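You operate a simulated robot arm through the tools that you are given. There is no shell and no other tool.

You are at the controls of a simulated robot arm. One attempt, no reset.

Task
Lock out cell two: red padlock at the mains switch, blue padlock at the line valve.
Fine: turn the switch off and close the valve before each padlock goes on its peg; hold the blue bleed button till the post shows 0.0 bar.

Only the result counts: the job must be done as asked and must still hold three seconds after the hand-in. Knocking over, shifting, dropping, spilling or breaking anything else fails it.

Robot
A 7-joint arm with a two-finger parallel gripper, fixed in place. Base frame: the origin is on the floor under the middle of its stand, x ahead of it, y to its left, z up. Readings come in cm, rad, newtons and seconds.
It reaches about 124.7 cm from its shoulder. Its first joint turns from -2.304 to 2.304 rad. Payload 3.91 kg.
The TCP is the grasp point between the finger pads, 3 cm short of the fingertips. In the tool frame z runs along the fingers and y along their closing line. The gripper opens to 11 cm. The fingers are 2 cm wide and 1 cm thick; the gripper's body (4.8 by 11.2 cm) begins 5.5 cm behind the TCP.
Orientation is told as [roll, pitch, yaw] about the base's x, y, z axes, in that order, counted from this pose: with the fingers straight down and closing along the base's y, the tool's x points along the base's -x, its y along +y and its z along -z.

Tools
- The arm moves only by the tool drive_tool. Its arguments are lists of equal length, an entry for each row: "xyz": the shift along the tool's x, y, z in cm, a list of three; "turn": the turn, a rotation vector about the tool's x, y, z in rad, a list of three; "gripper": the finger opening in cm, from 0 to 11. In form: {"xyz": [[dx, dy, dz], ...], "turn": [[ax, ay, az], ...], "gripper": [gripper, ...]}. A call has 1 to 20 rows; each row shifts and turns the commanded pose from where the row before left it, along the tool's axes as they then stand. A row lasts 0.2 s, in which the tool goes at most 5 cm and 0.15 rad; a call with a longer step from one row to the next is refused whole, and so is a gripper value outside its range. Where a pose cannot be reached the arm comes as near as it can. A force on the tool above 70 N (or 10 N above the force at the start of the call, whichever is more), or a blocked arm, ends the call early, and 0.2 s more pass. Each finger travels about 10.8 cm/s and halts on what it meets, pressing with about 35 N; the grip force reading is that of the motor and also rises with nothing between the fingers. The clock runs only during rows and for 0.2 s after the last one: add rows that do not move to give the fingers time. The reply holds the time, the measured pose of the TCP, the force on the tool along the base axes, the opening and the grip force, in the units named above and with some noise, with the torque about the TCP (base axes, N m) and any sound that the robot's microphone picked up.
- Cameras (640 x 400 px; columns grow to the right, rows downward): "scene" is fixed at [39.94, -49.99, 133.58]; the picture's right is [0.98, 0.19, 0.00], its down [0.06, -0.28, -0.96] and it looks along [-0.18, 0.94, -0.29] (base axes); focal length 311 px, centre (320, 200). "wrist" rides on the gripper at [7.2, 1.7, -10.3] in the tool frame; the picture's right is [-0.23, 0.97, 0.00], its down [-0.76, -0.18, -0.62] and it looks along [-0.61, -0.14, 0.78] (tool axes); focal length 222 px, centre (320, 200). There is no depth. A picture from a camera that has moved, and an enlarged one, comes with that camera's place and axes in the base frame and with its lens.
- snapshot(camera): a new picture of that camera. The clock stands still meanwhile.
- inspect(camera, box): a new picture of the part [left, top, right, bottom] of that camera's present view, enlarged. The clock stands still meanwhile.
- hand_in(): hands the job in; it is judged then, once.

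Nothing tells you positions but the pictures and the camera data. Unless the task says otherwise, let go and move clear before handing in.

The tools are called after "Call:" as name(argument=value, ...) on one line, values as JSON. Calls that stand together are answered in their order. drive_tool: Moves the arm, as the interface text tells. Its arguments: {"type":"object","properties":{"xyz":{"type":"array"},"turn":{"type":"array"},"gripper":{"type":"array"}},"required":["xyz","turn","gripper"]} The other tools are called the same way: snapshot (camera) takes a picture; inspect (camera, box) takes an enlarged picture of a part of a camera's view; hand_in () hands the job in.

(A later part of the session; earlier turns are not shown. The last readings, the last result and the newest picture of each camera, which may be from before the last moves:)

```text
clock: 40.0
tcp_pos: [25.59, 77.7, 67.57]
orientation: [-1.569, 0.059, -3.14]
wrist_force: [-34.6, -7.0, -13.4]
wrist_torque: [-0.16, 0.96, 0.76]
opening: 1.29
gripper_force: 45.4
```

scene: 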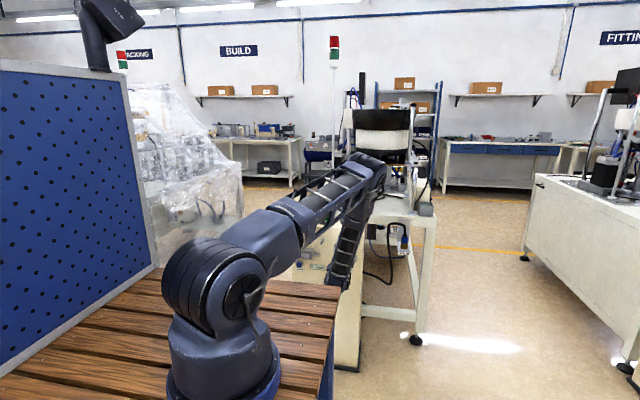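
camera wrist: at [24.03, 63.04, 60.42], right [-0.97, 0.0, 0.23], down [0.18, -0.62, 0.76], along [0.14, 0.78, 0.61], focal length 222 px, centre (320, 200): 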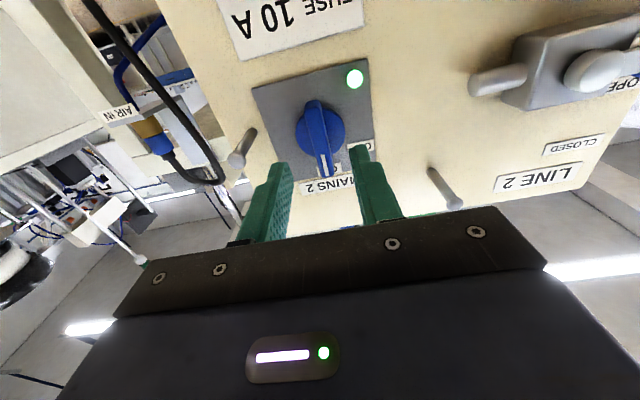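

Torque jumped to about 1 N·m, so that is the end stop: the switch is fully OFF. I'll release and back away.

Call:
drive_tool(xyz=[[0, 0, 0], [0, 0, 0], [0, 0, 0], [0, 0, -3], [0, 0, -3], [0, 0, -3]], turn=[[0, 0, 0.06], [0, 0, 0], [0, 0, 0], [0, 0, 0], [0, 0, 0], [0, 0, 0]], gripper=[0.9, 4, 4, 4, 4, 4])

Call:
snapshot(camera="wrist")

Call:
snapshot(camera="scene")

```text
clock: 41.4
tcp_pos: [25.72, 68.51, 67.66]
orientation: [-1.572, 0.0, 3.141]
wrist_force: [-0.8, -0.3, 0.5]
wrist_torque: [0.0, -0.03, -0.02]
opening: 4.0
gripper_force: 0.0
```

```text
taken
camera wrist: at [32.97, 58.18, 65.99], right [-0.23, 0.0, -0.97], down [-0.76, -0.62, 0.18], along [-0.61, 0.78, 0.14], focal length 222 px, centre (320, 200)
```

wrist: 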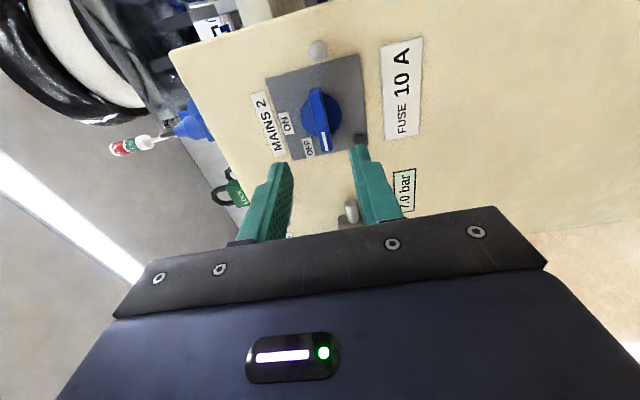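

```text
taken
```

scene: 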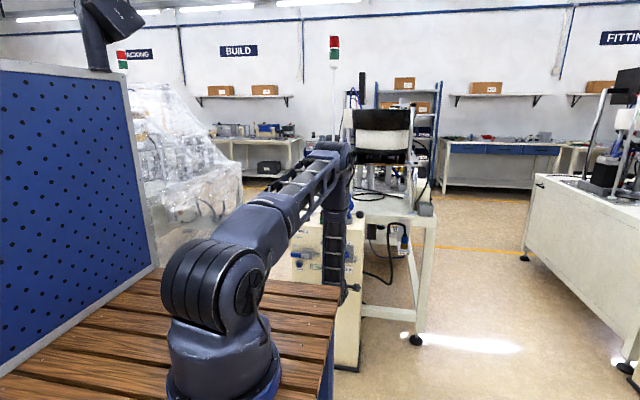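

The switch is OFF and stays there. Next is the valve: I'll move left in front of the lever, with the fingers closing along z, and take a closer look.

Call:
drive_tool(xyz=[[-4.2, 0, -0.5], [-4.2, 0, -0.5], [-4.2, 0, -0.5], [-4.2, 0, -0.5], [-4.2, 0, -0.5]], turn=[[0, 0, 0], [0, 0, 0], [0, 0, 0], [0, 0, 0], [0, 0, 0]], gripper=[5, 5, 5, 5, 5])

Call:
snapshot(camera="wrist")

Call:
inspect(camera="wrist", box=[220, 40, 440, 220])

Call:
inspect(camera="scene", box=[280, 210, 380, 290])

```text
clock: 42.6
tcp_pos: [4.34, 66.19, 67.73]
orientation: [-1.57, -0.002, 3.14]
wrist_force: [0.7, -0.7, -0.3]
wrist_torque: [0.0, -0.02, 0.01]
opening: 5.0
gripper_force: 0.2
```

```text
taken
camera wrist: at [11.86, 55.88, 66.08], right [-0.23, 0.0, -0.97], down [-0.76, -0.62, 0.18], along [-0.61, 0.78, 0.14], focal length 222 px, centre (320, 200)
```

wrist: 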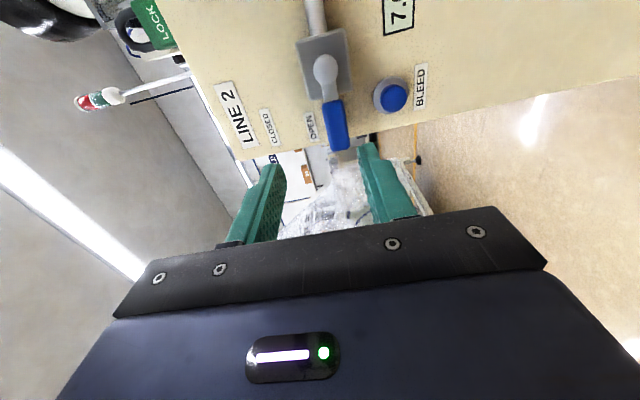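

```text
2.22 times, centred on (330, 130) of wrist
camera zoom: at [11.86, 55.88, 66.08], right [-0.23, 0.0, -0.97], down [-0.76, -0.62, 0.18], along [-0.61, 0.78, 0.14], focal length 494 px, centre (298, 356)
```

zoom: 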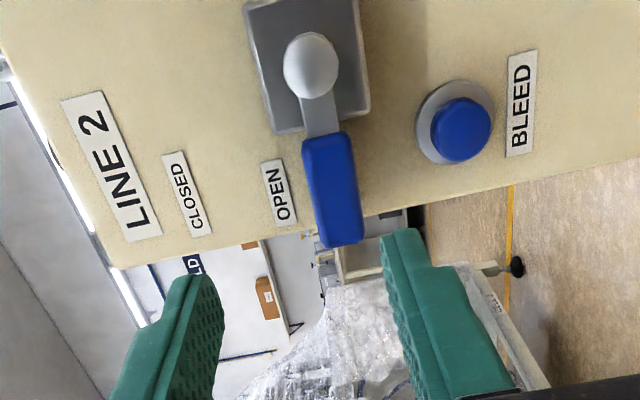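

```text
5.00 times, centred on (330, 250) of scene
camera zoom: at [39.94, -49.99, 133.58], right [0.98, 0.19, 0.0], down [0.06, -0.28, -0.96], along [-0.18, 0.94, -0.29], focal length 1555 px, centre (270, -50)
```

zoom: 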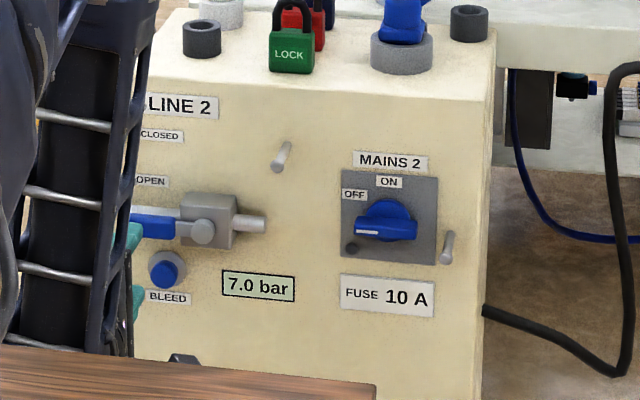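

The switch shows OFF. The lever pivot is about (8.65, 78, 66.4), with the blue grip spanning x≈1.1–5.8 at z≈66.4. I'll line up and bring the fingers around the grip.

Call:
drive_tool(xyz=[[-0.84, 1.33, 0], [0, 0, 3.2], [0, 0, 3.2], [0, 0, 0]], turn=[[0, 0, 0], [0, 0, 0], [0, 0, 0], [0, 0, 0]], gripper=[5, 5, 5, 5])

Call:
inspect(camera="wrist", box=[220, 20, 440, 240])

```text
clock: 43.6
tcp_pos: [3.75, 72.42, 66.37]
orientation: [-1.571, -0.001, 3.141]
wrist_force: [0.0, 0.1, -1.0]
wrist_torque: [-0.03, 0.01, -0.01]
opening: 5.03
gripper_force: 0.0
```

```text
1.82 times, centred on (330, 130) of wrist
camera zoom: at [11.09, 62.12, 64.72], right [-0.23, 0.0, -0.97], down [-0.76, -0.62, 0.18], along [-0.61, 0.78, 0.14], focal length 404 px, centre (302, 327)
```

zoom: 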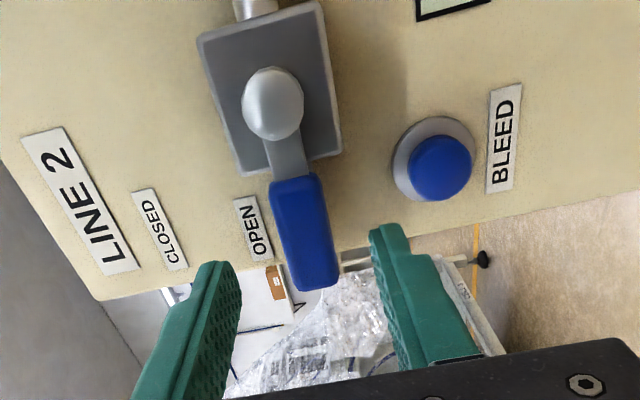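

Alignment looks right. I'll advance 3.4 cm so the tips pass just behind the grip, and close.

Call:
drive_tool(xyz=[[0, 0, 1.7], [0, 0, 1.7], [0, 0, 0], [0, 0, 0], [0, 0, 0], [0, 0, 0]], turn=[[0, 0, 0], [0, 0, 0], [0, 0, 0], [0, 0, 0], [0, 0, 0], [0, 0, 0]], gripper=[5, 5, 5, 1, 1, 1])

Call:
inspect(camera="wrist", box=[220, 20, 440, 240])

```text
clock: 45.0
tcp_pos: [3.89, 75.8, 66.3]
orientation: [-1.572, 0.0, 3.141]
wrist_force: [0.7, 2.3, -0.2]
wrist_torque: [0.03, -0.06, 0.25]
opening: 2.15
gripper_force: 44.9
```

```text
1.82 times, centred on (330, 130) of wrist
camera zoom: at [11.29, 65.55, 64.62], right [-0.23, 0.0, -0.97], down [-0.76, -0.62, 0.18], along [-0.61, 0.78, 0.14], focal length 404 px, centre (302, 327)
```

zoom: 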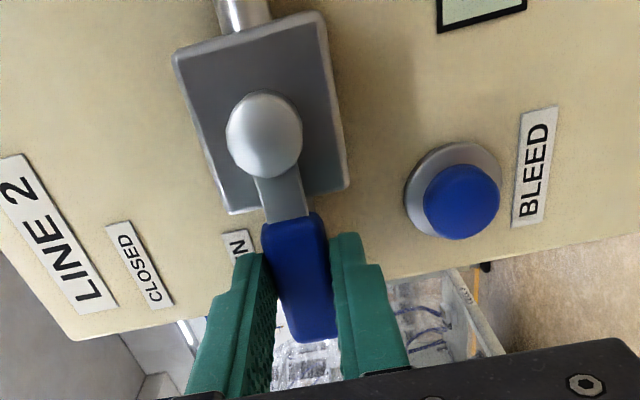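

The lever is gripped at 2.15 cm. I'll swing it up about the pivot (radius ≈4.85 cm) with the tool turning along, a third of the way first.

Call:
drive_tool(xyz=[[0.024, -0.484, 0], [0.024, -0.484, 0], [0.024, -0.484, 0], [0.024, -0.484, 0], [0.024, -0.484, 0]], turn=[[0, 0, 0.1], [0, 0, 0.1], [0, 0, 0.1], [0, 0, 0.1], [0, 0, 0.1]], gripper=[1, 1, 1, 1, 1])

Call:
inspect(camera="wrist", box=[220, 20, 440, 240])

```text
clock: 46.2
tcp_pos: [4.51, 75.89, 68.48]
orientation: [-1.572, -0.503, 3.14]
wrist_force: [8.5, 9.0, -4.1]
wrist_torque: [-0.66, -0.05, -1.19]
opening: 2.19
gripper_force: 44.9
```

```text
1.82 times, centred on (330, 130) of wrist
camera zoom: at [10.14, 65.54, 63.57], right [-0.67, 0.0, -0.74], down [-0.58, -0.62, 0.52], along [-0.46, 0.78, 0.42], focal length 404 px, centre (302, 327)
```

zoom: 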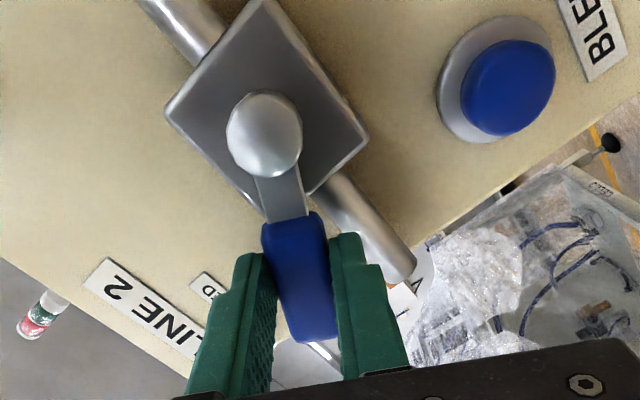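

The lever follows smoothly with low forces. I'll continue the arc toward vertical.

Call:
drive_tool(xyz=[[0.024, -0.484, 0], [0.024, -0.484, 0], [0.024, -0.484, 0], [0.024, -0.484, 0], [0.024, -0.484, 0], [0.024, -0.484, 0], [0.024, -0.484, 0]], turn=[[0, 0, 0.1], [0, 0, 0.1], [0, 0, 0.1], [0, 0, 0.1], [0, 0, 0.1], [0, 0, 0.1], [0, 0, 0.1]], gripper=[1, 1, 1, 1, 1, 1, 1])

Call:
inspect(camera="wrist", box=[220, 20, 440, 240])

```text
clock: 47.8
tcp_pos: [6.89, 75.89, 70.78]
orientation: [-1.561, -1.203, 3.132]
wrist_force: [12.0, -1.9, -29.9]
wrist_torque: [-0.85, 0.0, -0.34]
opening: 2.2
gripper_force: 45.1
```

```text
1.82 times, centred on (330, 130) of wrist
camera zoom: at [8.0, 65.5, 63.37], right [-0.99, 0.0, -0.14], down [-0.11, -0.62, 0.78], along [-0.09, 0.78, 0.61], focal length 404 px, centre (302, 327)
```

zoom: 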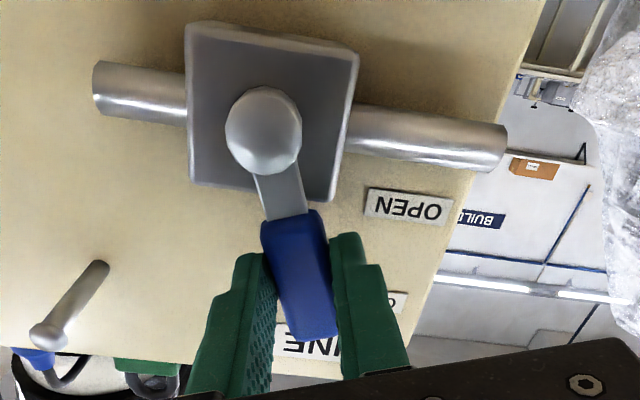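

At about 69° some radial load is building, so I'll ease in toward the pivot and finish to vertical.

Call:
drive_tool(xyz=[[0.3, 0, 0], [0.024, -0.46, 0], [0.024, -0.46, 0], [0.024, -0.46, 0]], turn=[[0, 0, 0], [0, 0, 0.1], [0, 0, 0.1], [0, 0, 0.1]], gripper=[1, 1, 1, 1])

Call:
inspect(camera="wrist", box=[220, 20, 440, 240])

```text
clock: 48.8
tcp_pos: [8.22, 76.01, 70.9]
orientation: [-1.604, -1.502, -3.105]
wrist_force: [3.7, -29.8, 7.3]
wrist_torque: [0.26, -0.17, -0.12]
opening: 2.18
gripper_force: 44.8
```

```text
1.82 times, centred on (330, 130) of wrist
camera zoom: at [7.15, 65.72, 63.64], right [-0.99, 0.0, 0.16], down [0.13, -0.62, 0.77], along [0.1, 0.78, 0.62], focal length 404 px, centre (302, 327)
```

zoom: 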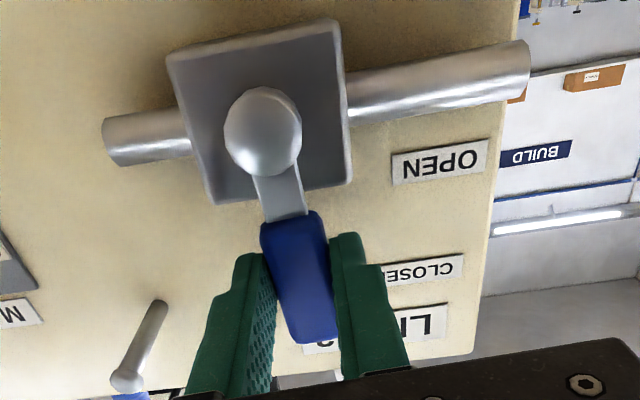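

Nearly vertical. I'll relieve the y load a little and push the last bit to feel for the end stop.

Call:
drive_tool(xyz=[[0.01, -0.33, -0.15], [0.0, -0.25, 0], [0, 0, 0]], turn=[[0, 0, 0.07], [0, 0, 0.05], [0, 0, 0]], gripper=[1, 1, 1])

Call:
inspect(camera="wrist", box=[220, 20, 440, 240])

Call:
inspect(camera="scene", box=[280, 210, 380, 290])

```text
clock: 49.6
tcp_pos: [8.66, 75.96, 70.95]
orientation: [1.617, -1.521, -0.044]
wrist_force: [-28.3, 32.3, 5.2]
wrist_torque: [0.02, -0.92, 0.1]
opening: 2.21
gripper_force: 45.8
```

```text
1.82 times, centred on (330, 130) of wrist
camera zoom: at [6.69, 65.55, 63.86], right [-0.96, 0.0, 0.28], down [0.22, -0.62, 0.75], along [0.17, 0.78, 0.6], focal length 404 px, centre (302, 327)
```

zoom: 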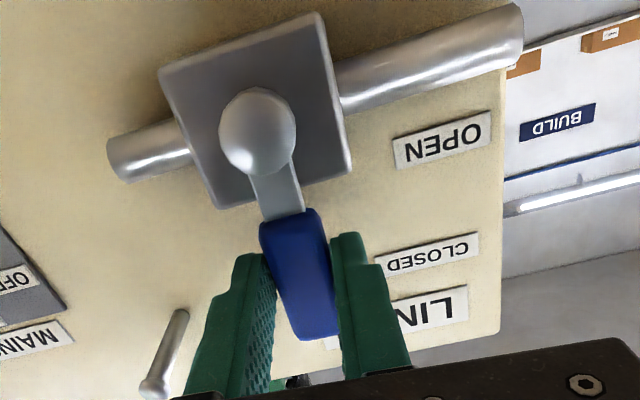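

```text
5.00 times, centred on (330, 250) of scene
camera zoom: at [39.94, -49.99, 133.58], right [0.98, 0.19, 0.0], down [0.06, -0.28, -0.96], along [-0.18, 0.94, -0.29], focal length 1555 px, centre (270, -50)
```

zoom: 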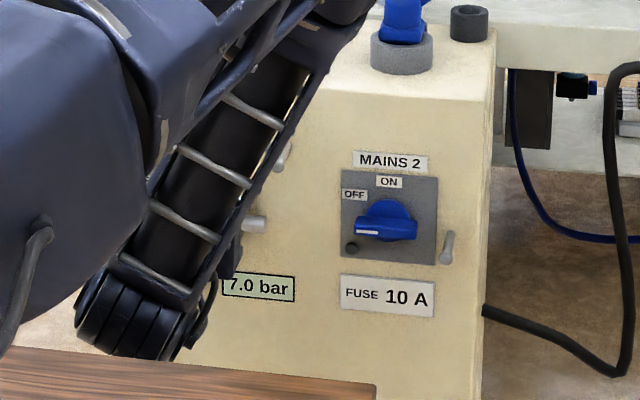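

There is a firm stop, with about -0.9 N·m, and the lever is vertical, so the valve is closed. I'll release and back off.

Call:
drive_tool(xyz=[[0, 0.2, 0], [0, 0, 0], [0, 0, 0], [0, 0, 0], [0, 0, -3], [0, 0, -3], [0, 0, -3]], turn=[[0, 0, -0.05], [0, 0, 0], [0, 0, 0], [0, 0, 0], [0, 0, 0], [0, 0, 0], [0, 0, 0]], gripper=[1.8, 4.5, 4.5, 4.5, 4.5, 4.5, 4.5])

Call:
snapshot(camera="wrist")

Call:
snapshot(camera="scene")

```text
clock: 51.2
tcp_pos: [8.58, 66.81, 70.98]
orientation: [-2.42, -1.569, -2.293]
wrist_force: [-0.1, -0.4, -0.3]
wrist_torque: [-0.04, 0.02, -0.01]
opening: 4.49
gripper_force: 0.1
```

```text
taken
camera wrist: at [7.01, 56.53, 63.81], right [-0.97, 0.0, 0.23], down [0.18, -0.62, 0.76], along [0.14, 0.78, 0.61], focal length 222 px, centre (320, 200)
```

wrist: 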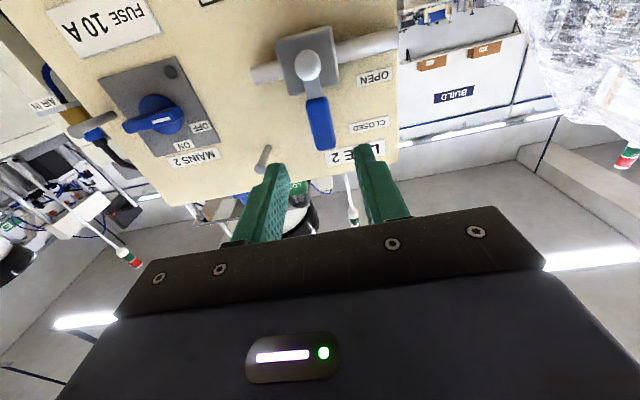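

```text
taken
```

scene: 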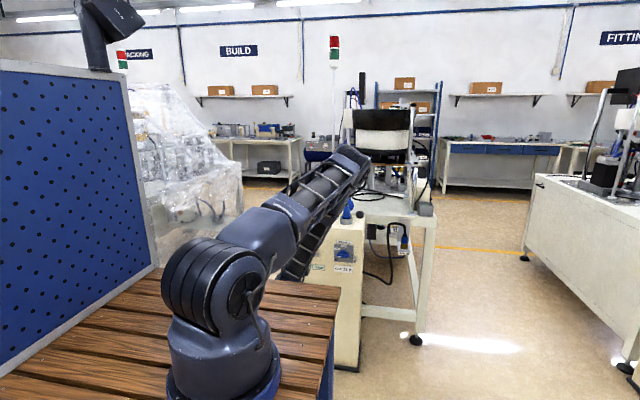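

The lever points straight up at CLOSED and the switch is at OFF. Next is the bleed button near (4.05, 80.8, 60): I'll close the fingers and position in front of it.

Call:
drive_tool(xyz=[[0, 0, 0], [2.8, 1.2, 0], [2.8, 1.2, 0], [2.8, 1.2, 0], [2.5, 0.95, 0], [0, 0, 2.5], [0, 0, 2.5]], turn=[[0, 0, 0], [0, 0, 0], [0, 0, 0], [0, 0, 0], [0, 0, 0], [0, 0, 0], [0, 0, 0]], gripper=[2, 0, 0, 0, 0, 0, 0])

Call:
snapshot(camera="wrist")

Call:
inspect(camera="wrist", box=[220, 60, 440, 240])

Call:
snapshot(camera="scene")

```text
clock: 52.8
tcp_pos: [4.21, 71.64, 60.02]
orientation: [-0.041, -1.571, 1.614]
wrist_force: [-0.2, -0.1, -0.2]
wrist_torque: [-0.02, 0.01, -0.02]
opening: 0.0
gripper_force: 35.6
```

```text
taken
camera wrist: at [2.7, 61.43, 52.82], right [-0.97, 0.0, 0.23], down [0.18, -0.62, 0.76], along [0.14, 0.78, 0.61], focal length 222 px, centre (320, 200)
```

wrist: 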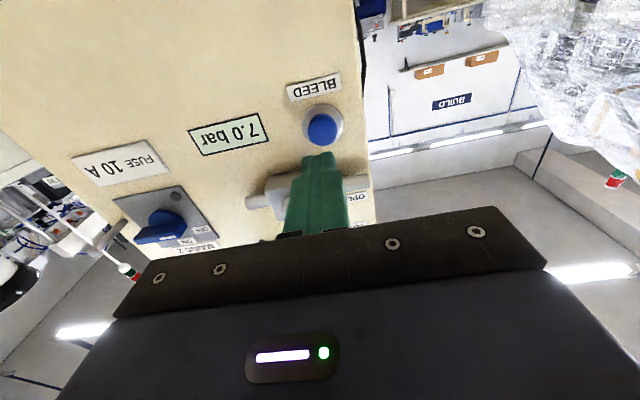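

```text
2.22 times, centred on (330, 150) of wrist
camera zoom: at [2.7, 61.43, 52.82], right [-0.97, 0.0, 0.23], down [0.18, -0.62, 0.76], along [0.14, 0.78, 0.61], focal length 494 px, centre (298, 311)
```

zoom: 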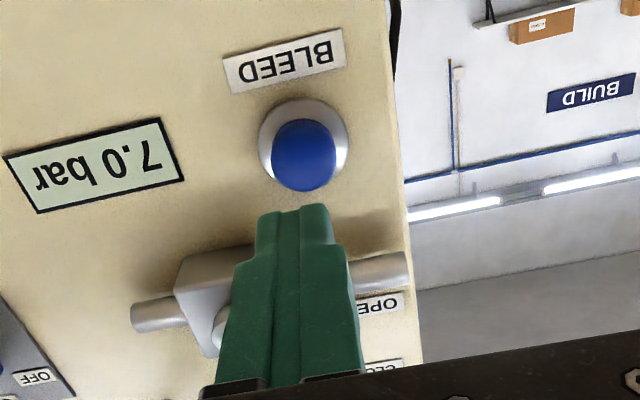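

```text
taken
```

scene: 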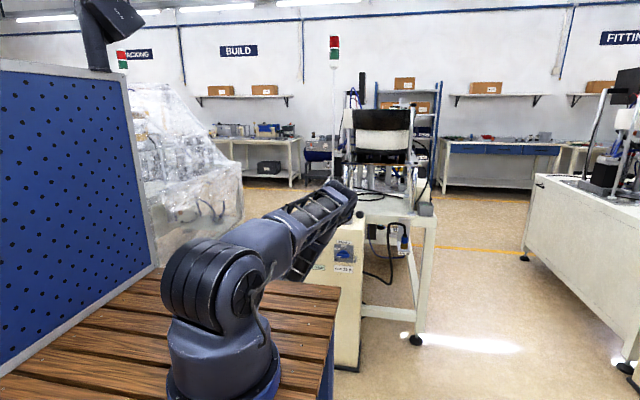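

I'm aligned with the button at x≈4.2, z≈60.0. I'll advance and press gently, then check the display.

Call:
drive_tool(xyz=[[0, 0, 2], [0, 0, 2], [0, 0, 1], [0, 0, 0.4], [0, 0, 0.4], [0, 0, 0]], turn=[[0, 0, 0], [0, 0, 0], [0, 0, 0], [0, 0, 0], [0, 0, 0], [0, 0, 0]], gripper=[0, 0, 0, 0, 0, 0])

Call:
snapshot(camera="wrist")

```text
clock: 54.2
tcp_pos: [4.18, 77.62, 59.87]
orientation: [1.537, -1.57, 0.034]
wrist_force: [2.3, -6.2, 2.5]
wrist_torque: [0.14, -0.02, -0.03]
opening: 0.0
gripper_force: 35.1
heard: click
```

```text
taken
camera wrist: at [2.61, 67.25, 52.75], right [-0.97, 0.0, 0.23], down [0.18, -0.62, 0.76], along [0.14, 0.78, 0.61], focal length 222 px, centre (320, 200)
```

wrist: 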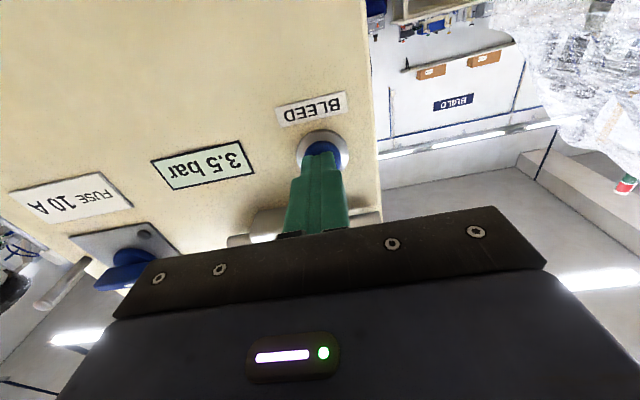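

A click sounded and the display is already down to 3.5 bar. I'll hold here until it reads 0.0.

Call:
drive_tool(xyz=[[0, 0, 0], [0, 0, 0], [0, 0, 0], [0, 0, 0], [0, 0, 0], [0, 0, 0], [0, 0, 0], [0, 0, 0], [0, 0, 0], [0, 0, 0]], turn=[[0, 0, 0], [0, 0, 0], [0, 0, 0], [0, 0, 0], [0, 0, 0], [0, 0, 0], [0, 0, 0], [0, 0, 0], [0, 0, 0], [0, 0, 0]], gripper=[0, 0, 0, 0, 0, 0, 0, 0, 0, 0])

Call:
inspect(camera="wrist", box=[140, 80, 380, 220])

```text
clock: 56.4
tcp_pos: [4.11, 77.53, 59.89]
orientation: [0.516, -1.569, 1.051]
wrist_force: [0.7, -5.5, 0.1]
wrist_torque: [0.0, -0.04, -0.03]
opening: 0.01
gripper_force: 35.0
```

```text
2.67 times, centred on (260, 150) of wrist
camera zoom: at [2.6, 67.24, 52.75], right [-0.97, 0.0, 0.23], down [0.18, -0.62, 0.76], along [0.14, 0.78, 0.61], focal length 592 px, centre (480, 333)
```

zoom: 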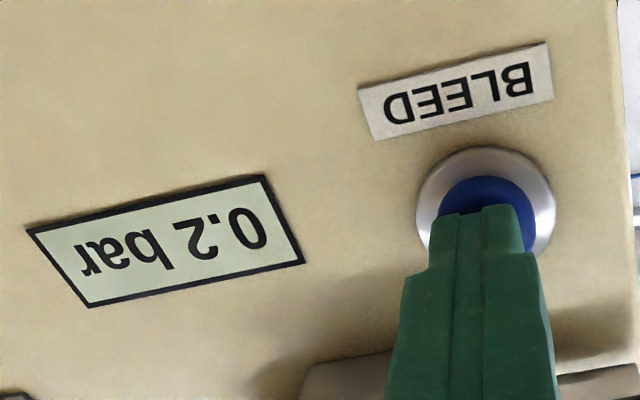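

It reads 0.2 bar now. I'll hold longer until it is 0.0.

Call:
drive_tool(xyz=[[0, 0, 0], [0, 0, 0], [0, 0, 0], [0, 0, 0], [0, 0, 0], [0, 0, 0], [0, 0, 0], [0, 0, 0], [0, 0, 0], [0, 0, 0], [0, 0, 0], [0, 0, 0], [0, 0, 0], [0, 0, 0], [0, 0, 0]], turn=[[0, 0, 0], [0, 0, 0], [0, 0, 0], [0, 0, 0], [0, 0, 0], [0, 0, 0], [0, 0, 0], [0, 0, 0], [0, 0, 0], [0, 0, 0], [0, 0, 0], [0, 0, 0], [0, 0, 0], [0, 0, 0], [0, 0, 0]], gripper=[0, 0, 0, 0, 0, 0, 0, 0, 0, 0, 0, 0, 0, 0, 0])

Call:
inspect(camera="wrist", box=[140, 80, 380, 220])

```text
clock: 59.6
tcp_pos: [4.14, 77.6, 59.96]
orientation: [0.673, -1.572, 0.895]
wrist_force: [-0.8, -5.2, -1.5]
wrist_torque: [-0.02, 0.03, 0.04]
opening: 0.01
gripper_force: 35.1
```

```text
2.67 times, centred on (260, 150) of wrist
camera zoom: at [2.6, 67.25, 52.75], right [-0.97, 0.0, 0.23], down [0.18, -0.62, 0.76], along [0.14, 0.78, 0.61], focal length 592 px, centre (480, 333)
```

zoom: 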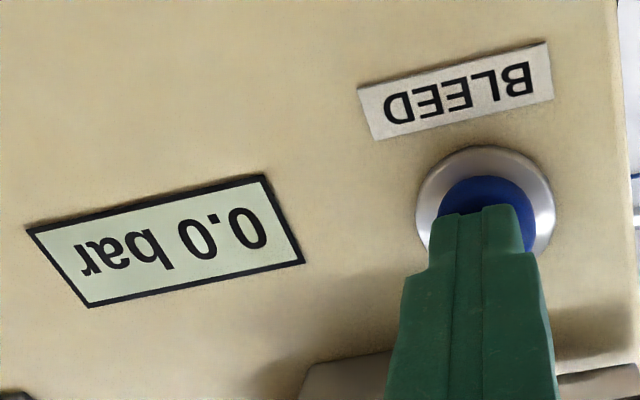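

The display reads 0.0 bar. I'll hold another couple of seconds for margin, then release and confirm it stays at zero.

Call:
drive_tool(xyz=[[0, 0, 0], [0, 0, 0], [0, 0, 0], [0, 0, 0], [0, 0, 0], [0, 0, 0], [0, 0, 0], [0, 0, 0], [0, 0, 0], [0, 0, 0], [0, 0, -3], [0, 0, -3], [0, 0, -3], [0, 0, -3]], turn=[[0, 0, 0], [0, 0, 0], [0, 0, 0], [0, 0, 0], [0, 0, 0], [0, 0, 0], [0, 0, 0], [0, 0, 0], [0, 0, 0], [0, 0, 0], [0, 0, 0], [0, 0, 0], [0, 0, 0], [0, 0, 0]], gripper=[0, 0, 0, 0, 0, 0, 0, 0, 0, 0, 0, 0, 0, 0])

Call:
snapshot(camera="wrist")

```text
clock: 62.6
tcp_pos: [4.06, 65.35, 59.88]
orientation: [0.319, -1.57, 1.253]
wrist_force: [0.3, -0.7, 0.0]
wrist_torque: [0.0, 0.01, 0.0]
opening: 0.01
gripper_force: 34.8
```

```text
taken
camera wrist: at [2.61, 55.08, 52.75], right [-0.97, 0.0, 0.23], down [0.18, -0.62, 0.76], along [0.14, 0.78, 0.61], focal length 222 px, centre (320, 200)
```

wrist: 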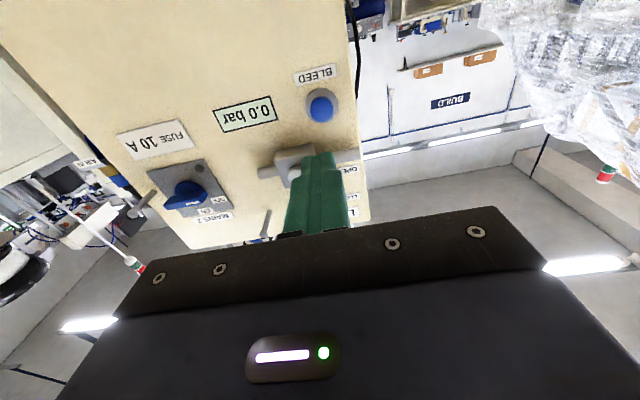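

Pressure stays at 0.0 bar. Now the padlocks: I'll raise the tool well clear and tilt it to point nearly straight down.

Call:
drive_tool(xyz=[[-4, -1.09, 0], [-4, -1.09, 0], [-4, -1.09, 0], [-4, -1.09, 0], [-4, -1.09, 0], [-4, -1.09, 0], [-4, -1.09, 0], [-4, -1.09, 0], [-4, -1.09, 0], [-4, -1.09, 0], [-4, -1.09, 0]], turn=[[0, 0, 0], [0, 0, 0], [0, 0, 0], [0, 0, 0], [0, 0, 0], [0, 0, 0], [0, 0, 0], [0, 0, 0], [0, 0, 0], [0, 0, 0], [0, 0, 0]], gripper=[0, 0, 2, 4, 6, 7, 7, 7, 7, 7, 7])

Call:
drive_tool(xyz=[[0, 0, 0], [0, 0, 0], [0, 0, 0], [0, 0, 0], [0, 0, 0], [0, 0, 0], [0, 0, 0], [0, 0, 0], [0, 0, 0], [0, 0, 0]], turn=[[0, 0.1396, 0], [0, 0.1396, 0], [0, 0.1396, 0], [0, 0.1396, 0], [0, 0.1396, 0], [0, 0.1396, 0], [0, 0.1396, 0], [0, 0.1396, 0], [0, 0.1396, 0], [0, 0.1396, 0]], gripper=[7, 7, 7, 7, 7, 7, 7, 7, 7, 7])

Call:
snapshot(camera="wrist")

Call:
snapshot(camera="scene")

```text
clock: 65.0
tcp_pos: [16.13, 65.71, 104.01]
orientation: [0.312, -1.568, 1.258]
wrist_force: [-0.1, 1.3, -0.3]
wrist_torque: [0.03, 0.01, -0.02]
opening: 7.01
gripper_force: 0.1
```

```text
clock: 67.2
tcp_pos: [16.24, 65.56, 103.91]
orientation: [-0.001, -0.172, 1.569]
wrist_force: [0.7, 0.2, 0.6]
wrist_torque: [0.01, -0.03, -0.01]
opening: 7.02
gripper_force: 0.0
```

```text
taken
camera wrist: at [14.61, 56.63, 112.99], right [-0.97, 0.23, 0.04], down [0.18, 0.64, 0.74], along [0.14, 0.73, -0.67], focal length 222 px, centre (320, 200)
```

wrist: 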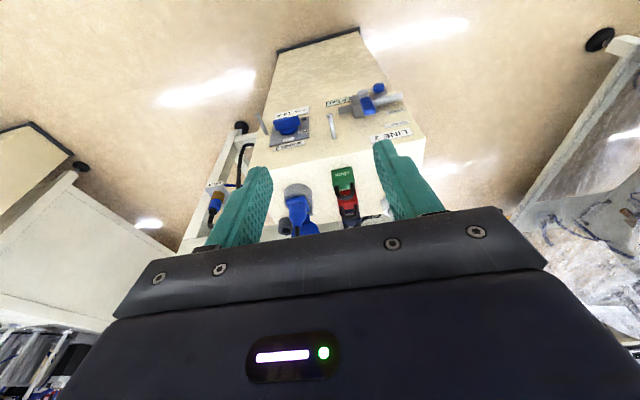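

```text
taken
```

scene: 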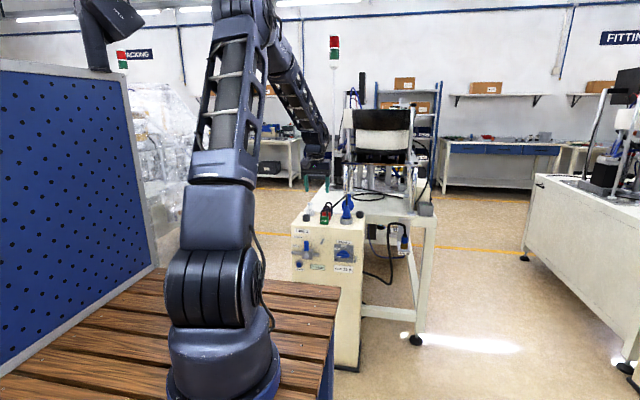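

The arm is in a good posture, and both views of the padlocks are clear. I'll move forward at this height to look down on the locks.

Call:
drive_tool(xyz=[[-3.45, 0, 0.6], [-3.45, 0, 0.6], [-3.45, 0, 0.6], [-3.45, 0, 0.6]], turn=[[0, 0, 0], [0, 0, 0], [0, 0, 0], [0, 0, 0]], gripper=[7, 7, 7, 7])

Call:
inspect(camera="wrist", box=[220, 40, 440, 230])

Call:
inspect(camera="scene", box=[285, 180, 365, 250])

```text
clock: 68.2
tcp_pos: [15.81, 79.28, 103.93]
orientation: [0.0, -0.173, 1.57]
wrist_force: [-0.3, -0.4, 0.5]
wrist_torque: [-0.04, -0.01, 0.0]
opening: 6.99
gripper_force: 0.1
```

```text
2.11 times, centred on (330, 135) of wrist
camera zoom: at [14.23, 70.41, 113.0], right [-0.97, 0.22, 0.04], down [0.18, 0.64, 0.75], along [0.14, 0.73, -0.66], focal length 468 px, centre (299, 337)
```

zoom: 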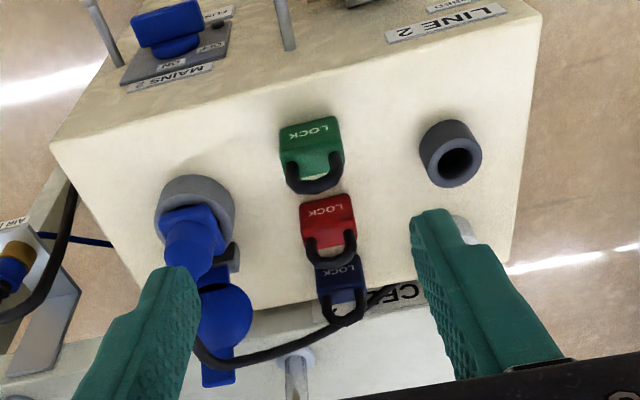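

```text
5.71 times, centred on (325, 215) of scene
camera zoom: at [39.94, -49.99, 133.58], right [0.98, 0.19, 0.0], down [0.06, -0.28, -0.96], along [-0.18, 0.94, -0.29], focal length 1777 px, centre (291, 114)
```

zoom: 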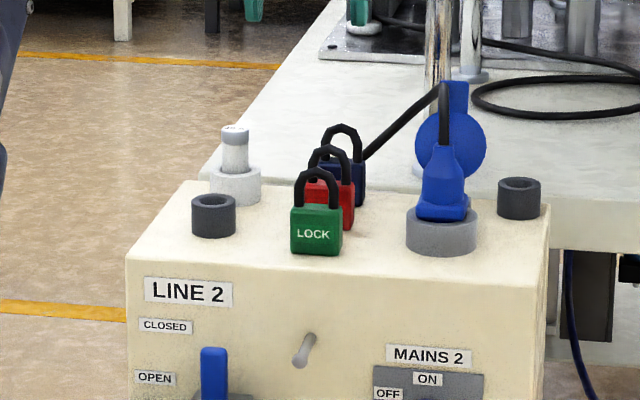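

I can see the three locks in a row at x≈15.6, with front faces at y≈85.3, 91.5 and 98. I'll zoom in to measure the lock and shackle sizes.

Call:
inspect(camera="scene", box=[312, 192, 348, 216])

Call:
inspect(camera="wrist", box=[310, 90, 370, 195])

Call:
inspect(camera="scene", box=[325, 225, 365, 270])

```text
16.00 times, centred on (330, 204) of scene
camera zoom: at [39.94, -49.99, 133.58], right [0.98, 0.19, 0.0], down [0.06, -0.28, -0.96], along [-0.18, 0.94, -0.29], focal length 4975 px, centre (160, 136)
```

zoom: 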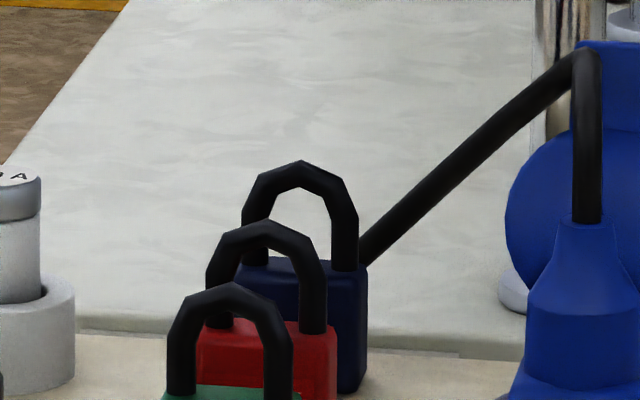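

```text
3.81 times, centred on (340, 142) of wrist
camera zoom: at [14.23, 70.41, 113.0], right [-0.97, 0.22, 0.04], down [0.18, 0.64, 0.75], along [0.14, 0.73, -0.66], focal length 846 px, centre (244, 419)
```

zoom: 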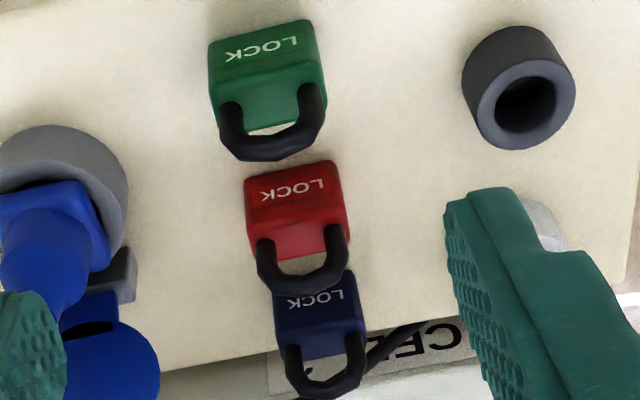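

```text
8.89 times, centred on (345, 248) of scene
camera zoom: at [39.94, -49.99, 133.58], right [0.98, 0.19, 0.0], down [0.06, -0.28, -0.96], along [-0.18, 0.94, -0.29], focal length 2764 px, centre (98, -222)
```

zoom: 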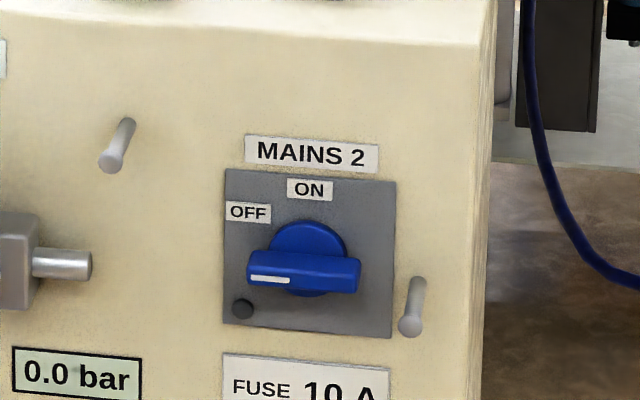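

Each lock is about 4.2 cm wide, 2 cm deep and 3.9 cm tall, with a roughly 2.0 × 2.6 cm shackle opening, which passes over the 1.3 cm peg ball. I'll move above the red lock near (15.65, 92.5) and check before descending.

Call:
drive_tool(xyz=[[-2.87, 0.04, 2.76], [-2.87, 0.04, 2.76], [-2.87, 0.04, 2.76], [-2.87, 0.04, 2.76]], turn=[[0, 0, 0], [0, 0, 0], [0, 0, 0], [0, 0, 0]], gripper=[6.2, 6.2, 6.2, 6.2])

Call:
snapshot(camera="wrist")

Call:
inspect(camera="wrist", box=[220, 60, 440, 240])

Call:
inspect(camera="scene", box=[290, 160, 370, 220])

```text
clock: 69.2
tcp_pos: [15.88, 92.8, 95.21]
orientation: [0.0, -0.176, 1.571]
wrist_force: [0.6, 0.1, 1.1]
wrist_torque: [0.01, 0.0, 0.02]
opening: 6.2
gripper_force: 0.0
```

```text
taken
camera wrist: at [14.25, 83.76, 104.2], right [-0.97, 0.22, 0.04], down [0.18, 0.64, 0.75], along [0.14, 0.73, -0.66], focal length 222 px, centre (320, 200)
```

wrist: 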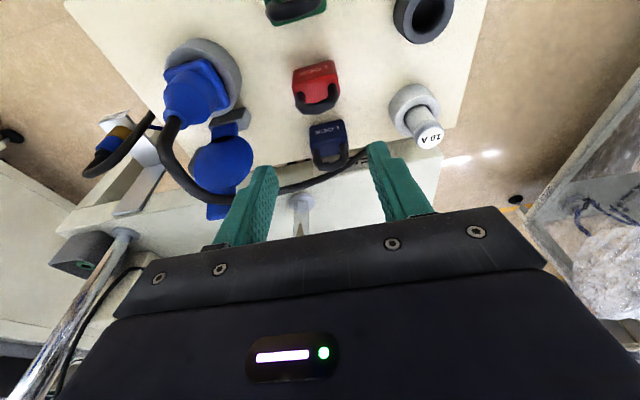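

```text
2.22 times, centred on (330, 150) of wrist
camera zoom: at [14.25, 83.76, 104.2], right [-0.97, 0.22, 0.04], down [0.18, 0.64, 0.75], along [0.14, 0.73, -0.66], focal length 494 px, centre (298, 311)
```

zoom: 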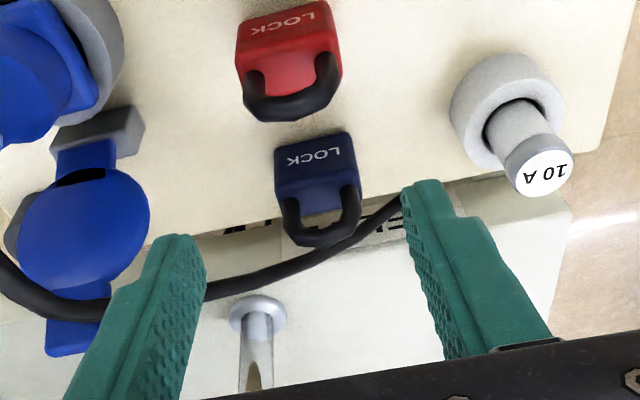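

```text
6.67 times, centred on (330, 190) of scene
camera zoom: at [39.94, -49.99, 133.58], right [0.98, 0.19, 0.0], down [0.06, -0.28, -0.96], along [-0.18, 0.94, -0.29], focal length 2073 px, centre (253, 267)
```

zoom: 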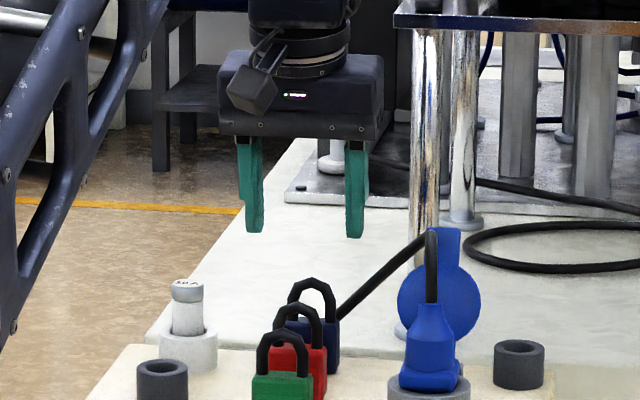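

The red lock's centre is about (15.68, 92.3). I'll correct sideways and descend most of the way, then check.

Call:
drive_tool(xyz=[[0.44, 0.2, -0.08], [0.348, 0, 1.97], [0.348, 0, 1.97], [0.348, 0, 1.97], [0.348, 0, 1.97], [0, 0, 0]], turn=[[0, 0, 0], [0, 0, 0], [0, 0, 0], [0, 0, 0], [0, 0, 0], [0, 0, 0]], gripper=[6.2, 6.2, 6.2, 6.2, 6.2, 6.2])

Call:
inspect(camera="wrist", box=[220, 60, 440, 240])

Call:
inspect(camera="scene", box=[300, 170, 360, 225])

```text
clock: 70.6
tcp_pos: [15.59, 92.47, 87.11]
orientation: [0.0, -0.174, 1.57]
wrist_force: [0.3, 0.5, 0.3]
wrist_torque: [-0.02, 0.0, 0.01]
opening: 6.19
gripper_force: 0.0
```

```text
2.22 times, centred on (330, 150) of wrist
camera zoom: at [14.05, 83.55, 96.05], right [-0.97, 0.22, 0.04], down [0.18, 0.64, 0.75], along [0.14, 0.73, -0.66], focal length 494 px, centre (298, 311)
```

zoom: 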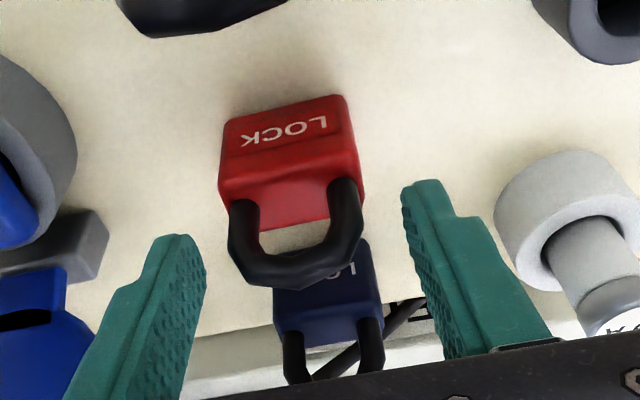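

```text
7.27 times, centred on (330, 198) of scene
camera zoom: at [39.94, -49.99, 133.58], right [0.98, 0.19, 0.0], down [0.06, -0.28, -0.96], along [-0.18, 0.94, -0.29], focal length 2261 px, centre (247, 218)
```

zoom: 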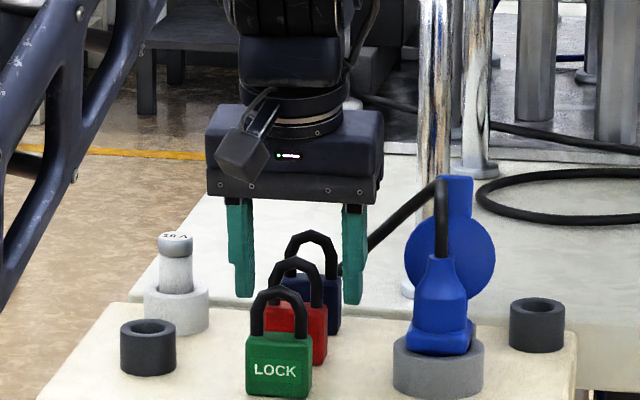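

I'm well centred on the red lock. I'll descend the last 3.8 cm and close on its body.

Call:
drive_tool(xyz=[[0.33, -0.1, 1.87], [0.33, 0, 1.87], [0, 0, 0], [0, 0, 0], [0, 0, 0], [0, 0, 0]], turn=[[0, 0, 0], [0, 0, 0], [0, 0, 0], [0, 0, 0], [0, 0, 0], [0, 0, 0]], gripper=[6.2, 6.2, 6.2, 3.5, 3.5, 3.5])

Call:
inspect(camera="wrist", box=[220, 60, 440, 240])

Call:
inspect(camera="scene", box=[300, 170, 360, 225])

```text
clock: 72.0
tcp_pos: [15.87, 92.51, 83.23]
orientation: [0.0, -0.174, 1.57]
wrist_force: [0.1, 1.2, 1.7]
wrist_torque: [0.04, -0.03, -0.03]
opening: 4.12
gripper_force: 35.8
```

```text
2.22 times, centred on (330, 150) of wrist
camera zoom: at [14.23, 83.46, 92.3], right [-0.97, 0.22, 0.04], down [0.18, 0.64, 0.75], along [0.14, 0.73, -0.66], focal length 494 px, centre (298, 311)
```

zoom: 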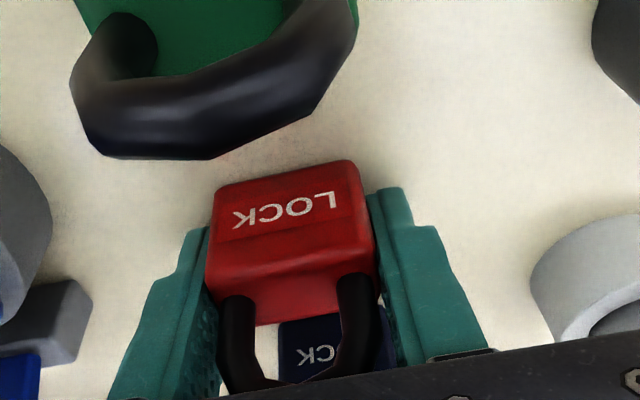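

```text
7.27 times, centred on (330, 198) of scene
camera zoom: at [39.94, -49.99, 133.58], right [0.98, 0.19, 0.0], down [0.06, -0.28, -0.96], along [-0.18, 0.94, -0.29], focal length 2261 px, centre (247, 218)
```

zoom: 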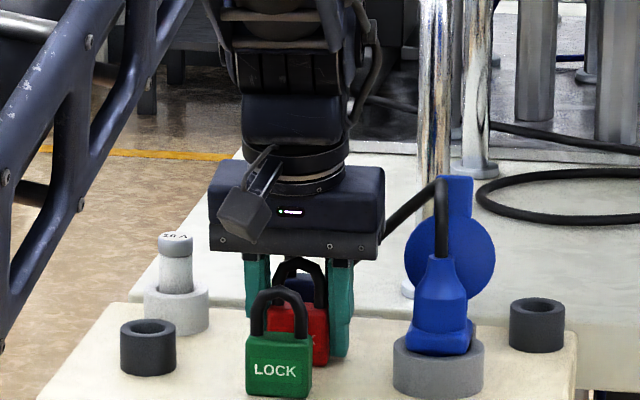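

The red lock is held at 4.12 cm. I'll lift straight up and check that it comes along without disturbing the others.

Call:
drive_tool(xyz=[[-0.17, 0, -0.985], [-0.43, 0, -2.46], [-0.43, 0, -2.46], [-0.43, 0, -2.46], [-0.43, 0, -2.46]], turn=[[0, 0, 0], [0, 0, 0], [0, 0, 0], [0, 0, 0], [0, 0, 0]], gripper=[3.5, 3.5, 3.5, 3.5, 3.5])

Call:
inspect(camera="wrist", box=[220, 60, 440, 240])

Call:
inspect(camera="scene", box=[290, 150, 370, 225])

```text
clock: 73.2
tcp_pos: [15.84, 92.34, 94.34]
orientation: [0.0, -0.175, 1.571]
wrist_force: [-0.1, -0.2, -1.4]
wrist_torque: [-0.03, 0.0, 0.01]
opening: 4.16
gripper_force: 35.4
```

```text
2.22 times, centred on (330, 150) of wrist
camera zoom: at [14.21, 83.5, 103.27], right [-0.97, 0.22, 0.04], down [0.18, 0.64, 0.75], along [0.14, 0.73, -0.67], focal length 494 px, centre (298, 311)
```

zoom: 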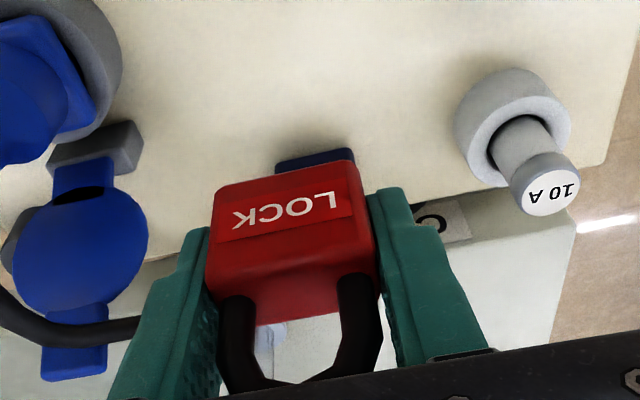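

```text
5.33 times, centred on (330, 188) of scene
camera zoom: at [39.94, -49.99, 133.58], right [0.98, 0.19, 0.0], down [0.06, -0.28, -0.96], along [-0.18, 0.94, -0.29], focal length 1658 px, centre (267, 267)
```

zoom: 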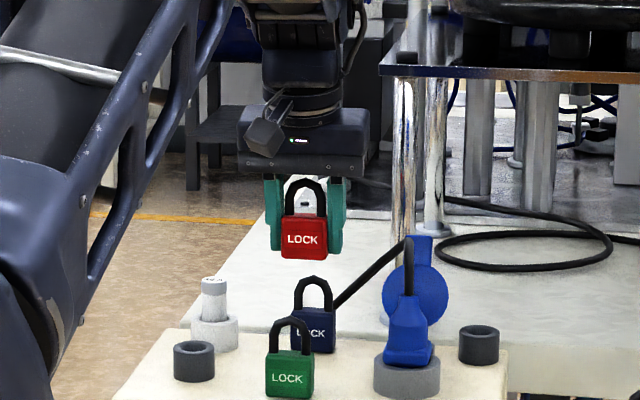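

The red lock is held firmly and the others are undisturbed. Now I'll back out to y≈68 over the green lock with clearance, then move across to the mains side.

Call:
drive_tool(xyz=[[3.94, 0, -0.69], [3.94, 0, -0.69], [3.94, 0, -0.69], [3.94, 0, -0.69], [3.94, 0, -0.69], [3.94, 0, -0.69], [0, -3.92, 0], [0, -3.92, 0], [0, -3.92, 0], [0, -3.92, 0]], turn=[[0, 0, 0], [0, 0, 0], [0, 0, 0], [0, 0, 0], [0, 0, 0], [0, 0, 0], [0, 0, 0], [0, 0, 0], [0, 0, 0], [0, 0, 0]], gripper=[3.5, 3.5, 3.5, 3.5, 3.5, 3.5, 3.5, 3.5, 3.5, 3.5])

Call:
snapshot(camera="scene")

```text
clock: 75.4
tcp_pos: [31.47, 68.35, 94.29]
orientation: [-0.001, -0.175, 1.573]
wrist_force: [0.1, 0.9, -1.2]
wrist_torque: [-0.02, -0.03, -0.01]
opening: 4.11
gripper_force: 35.0
```

```text
taken
```

scene: 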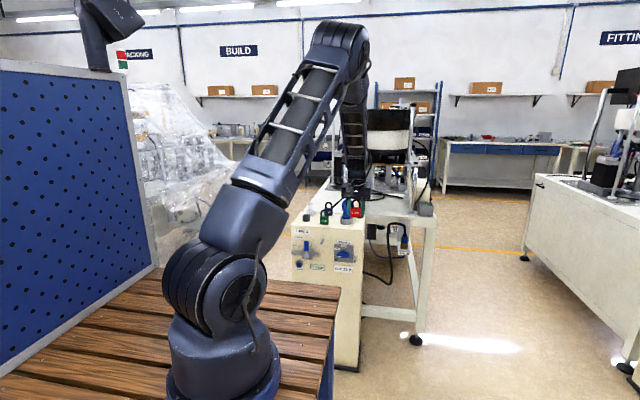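

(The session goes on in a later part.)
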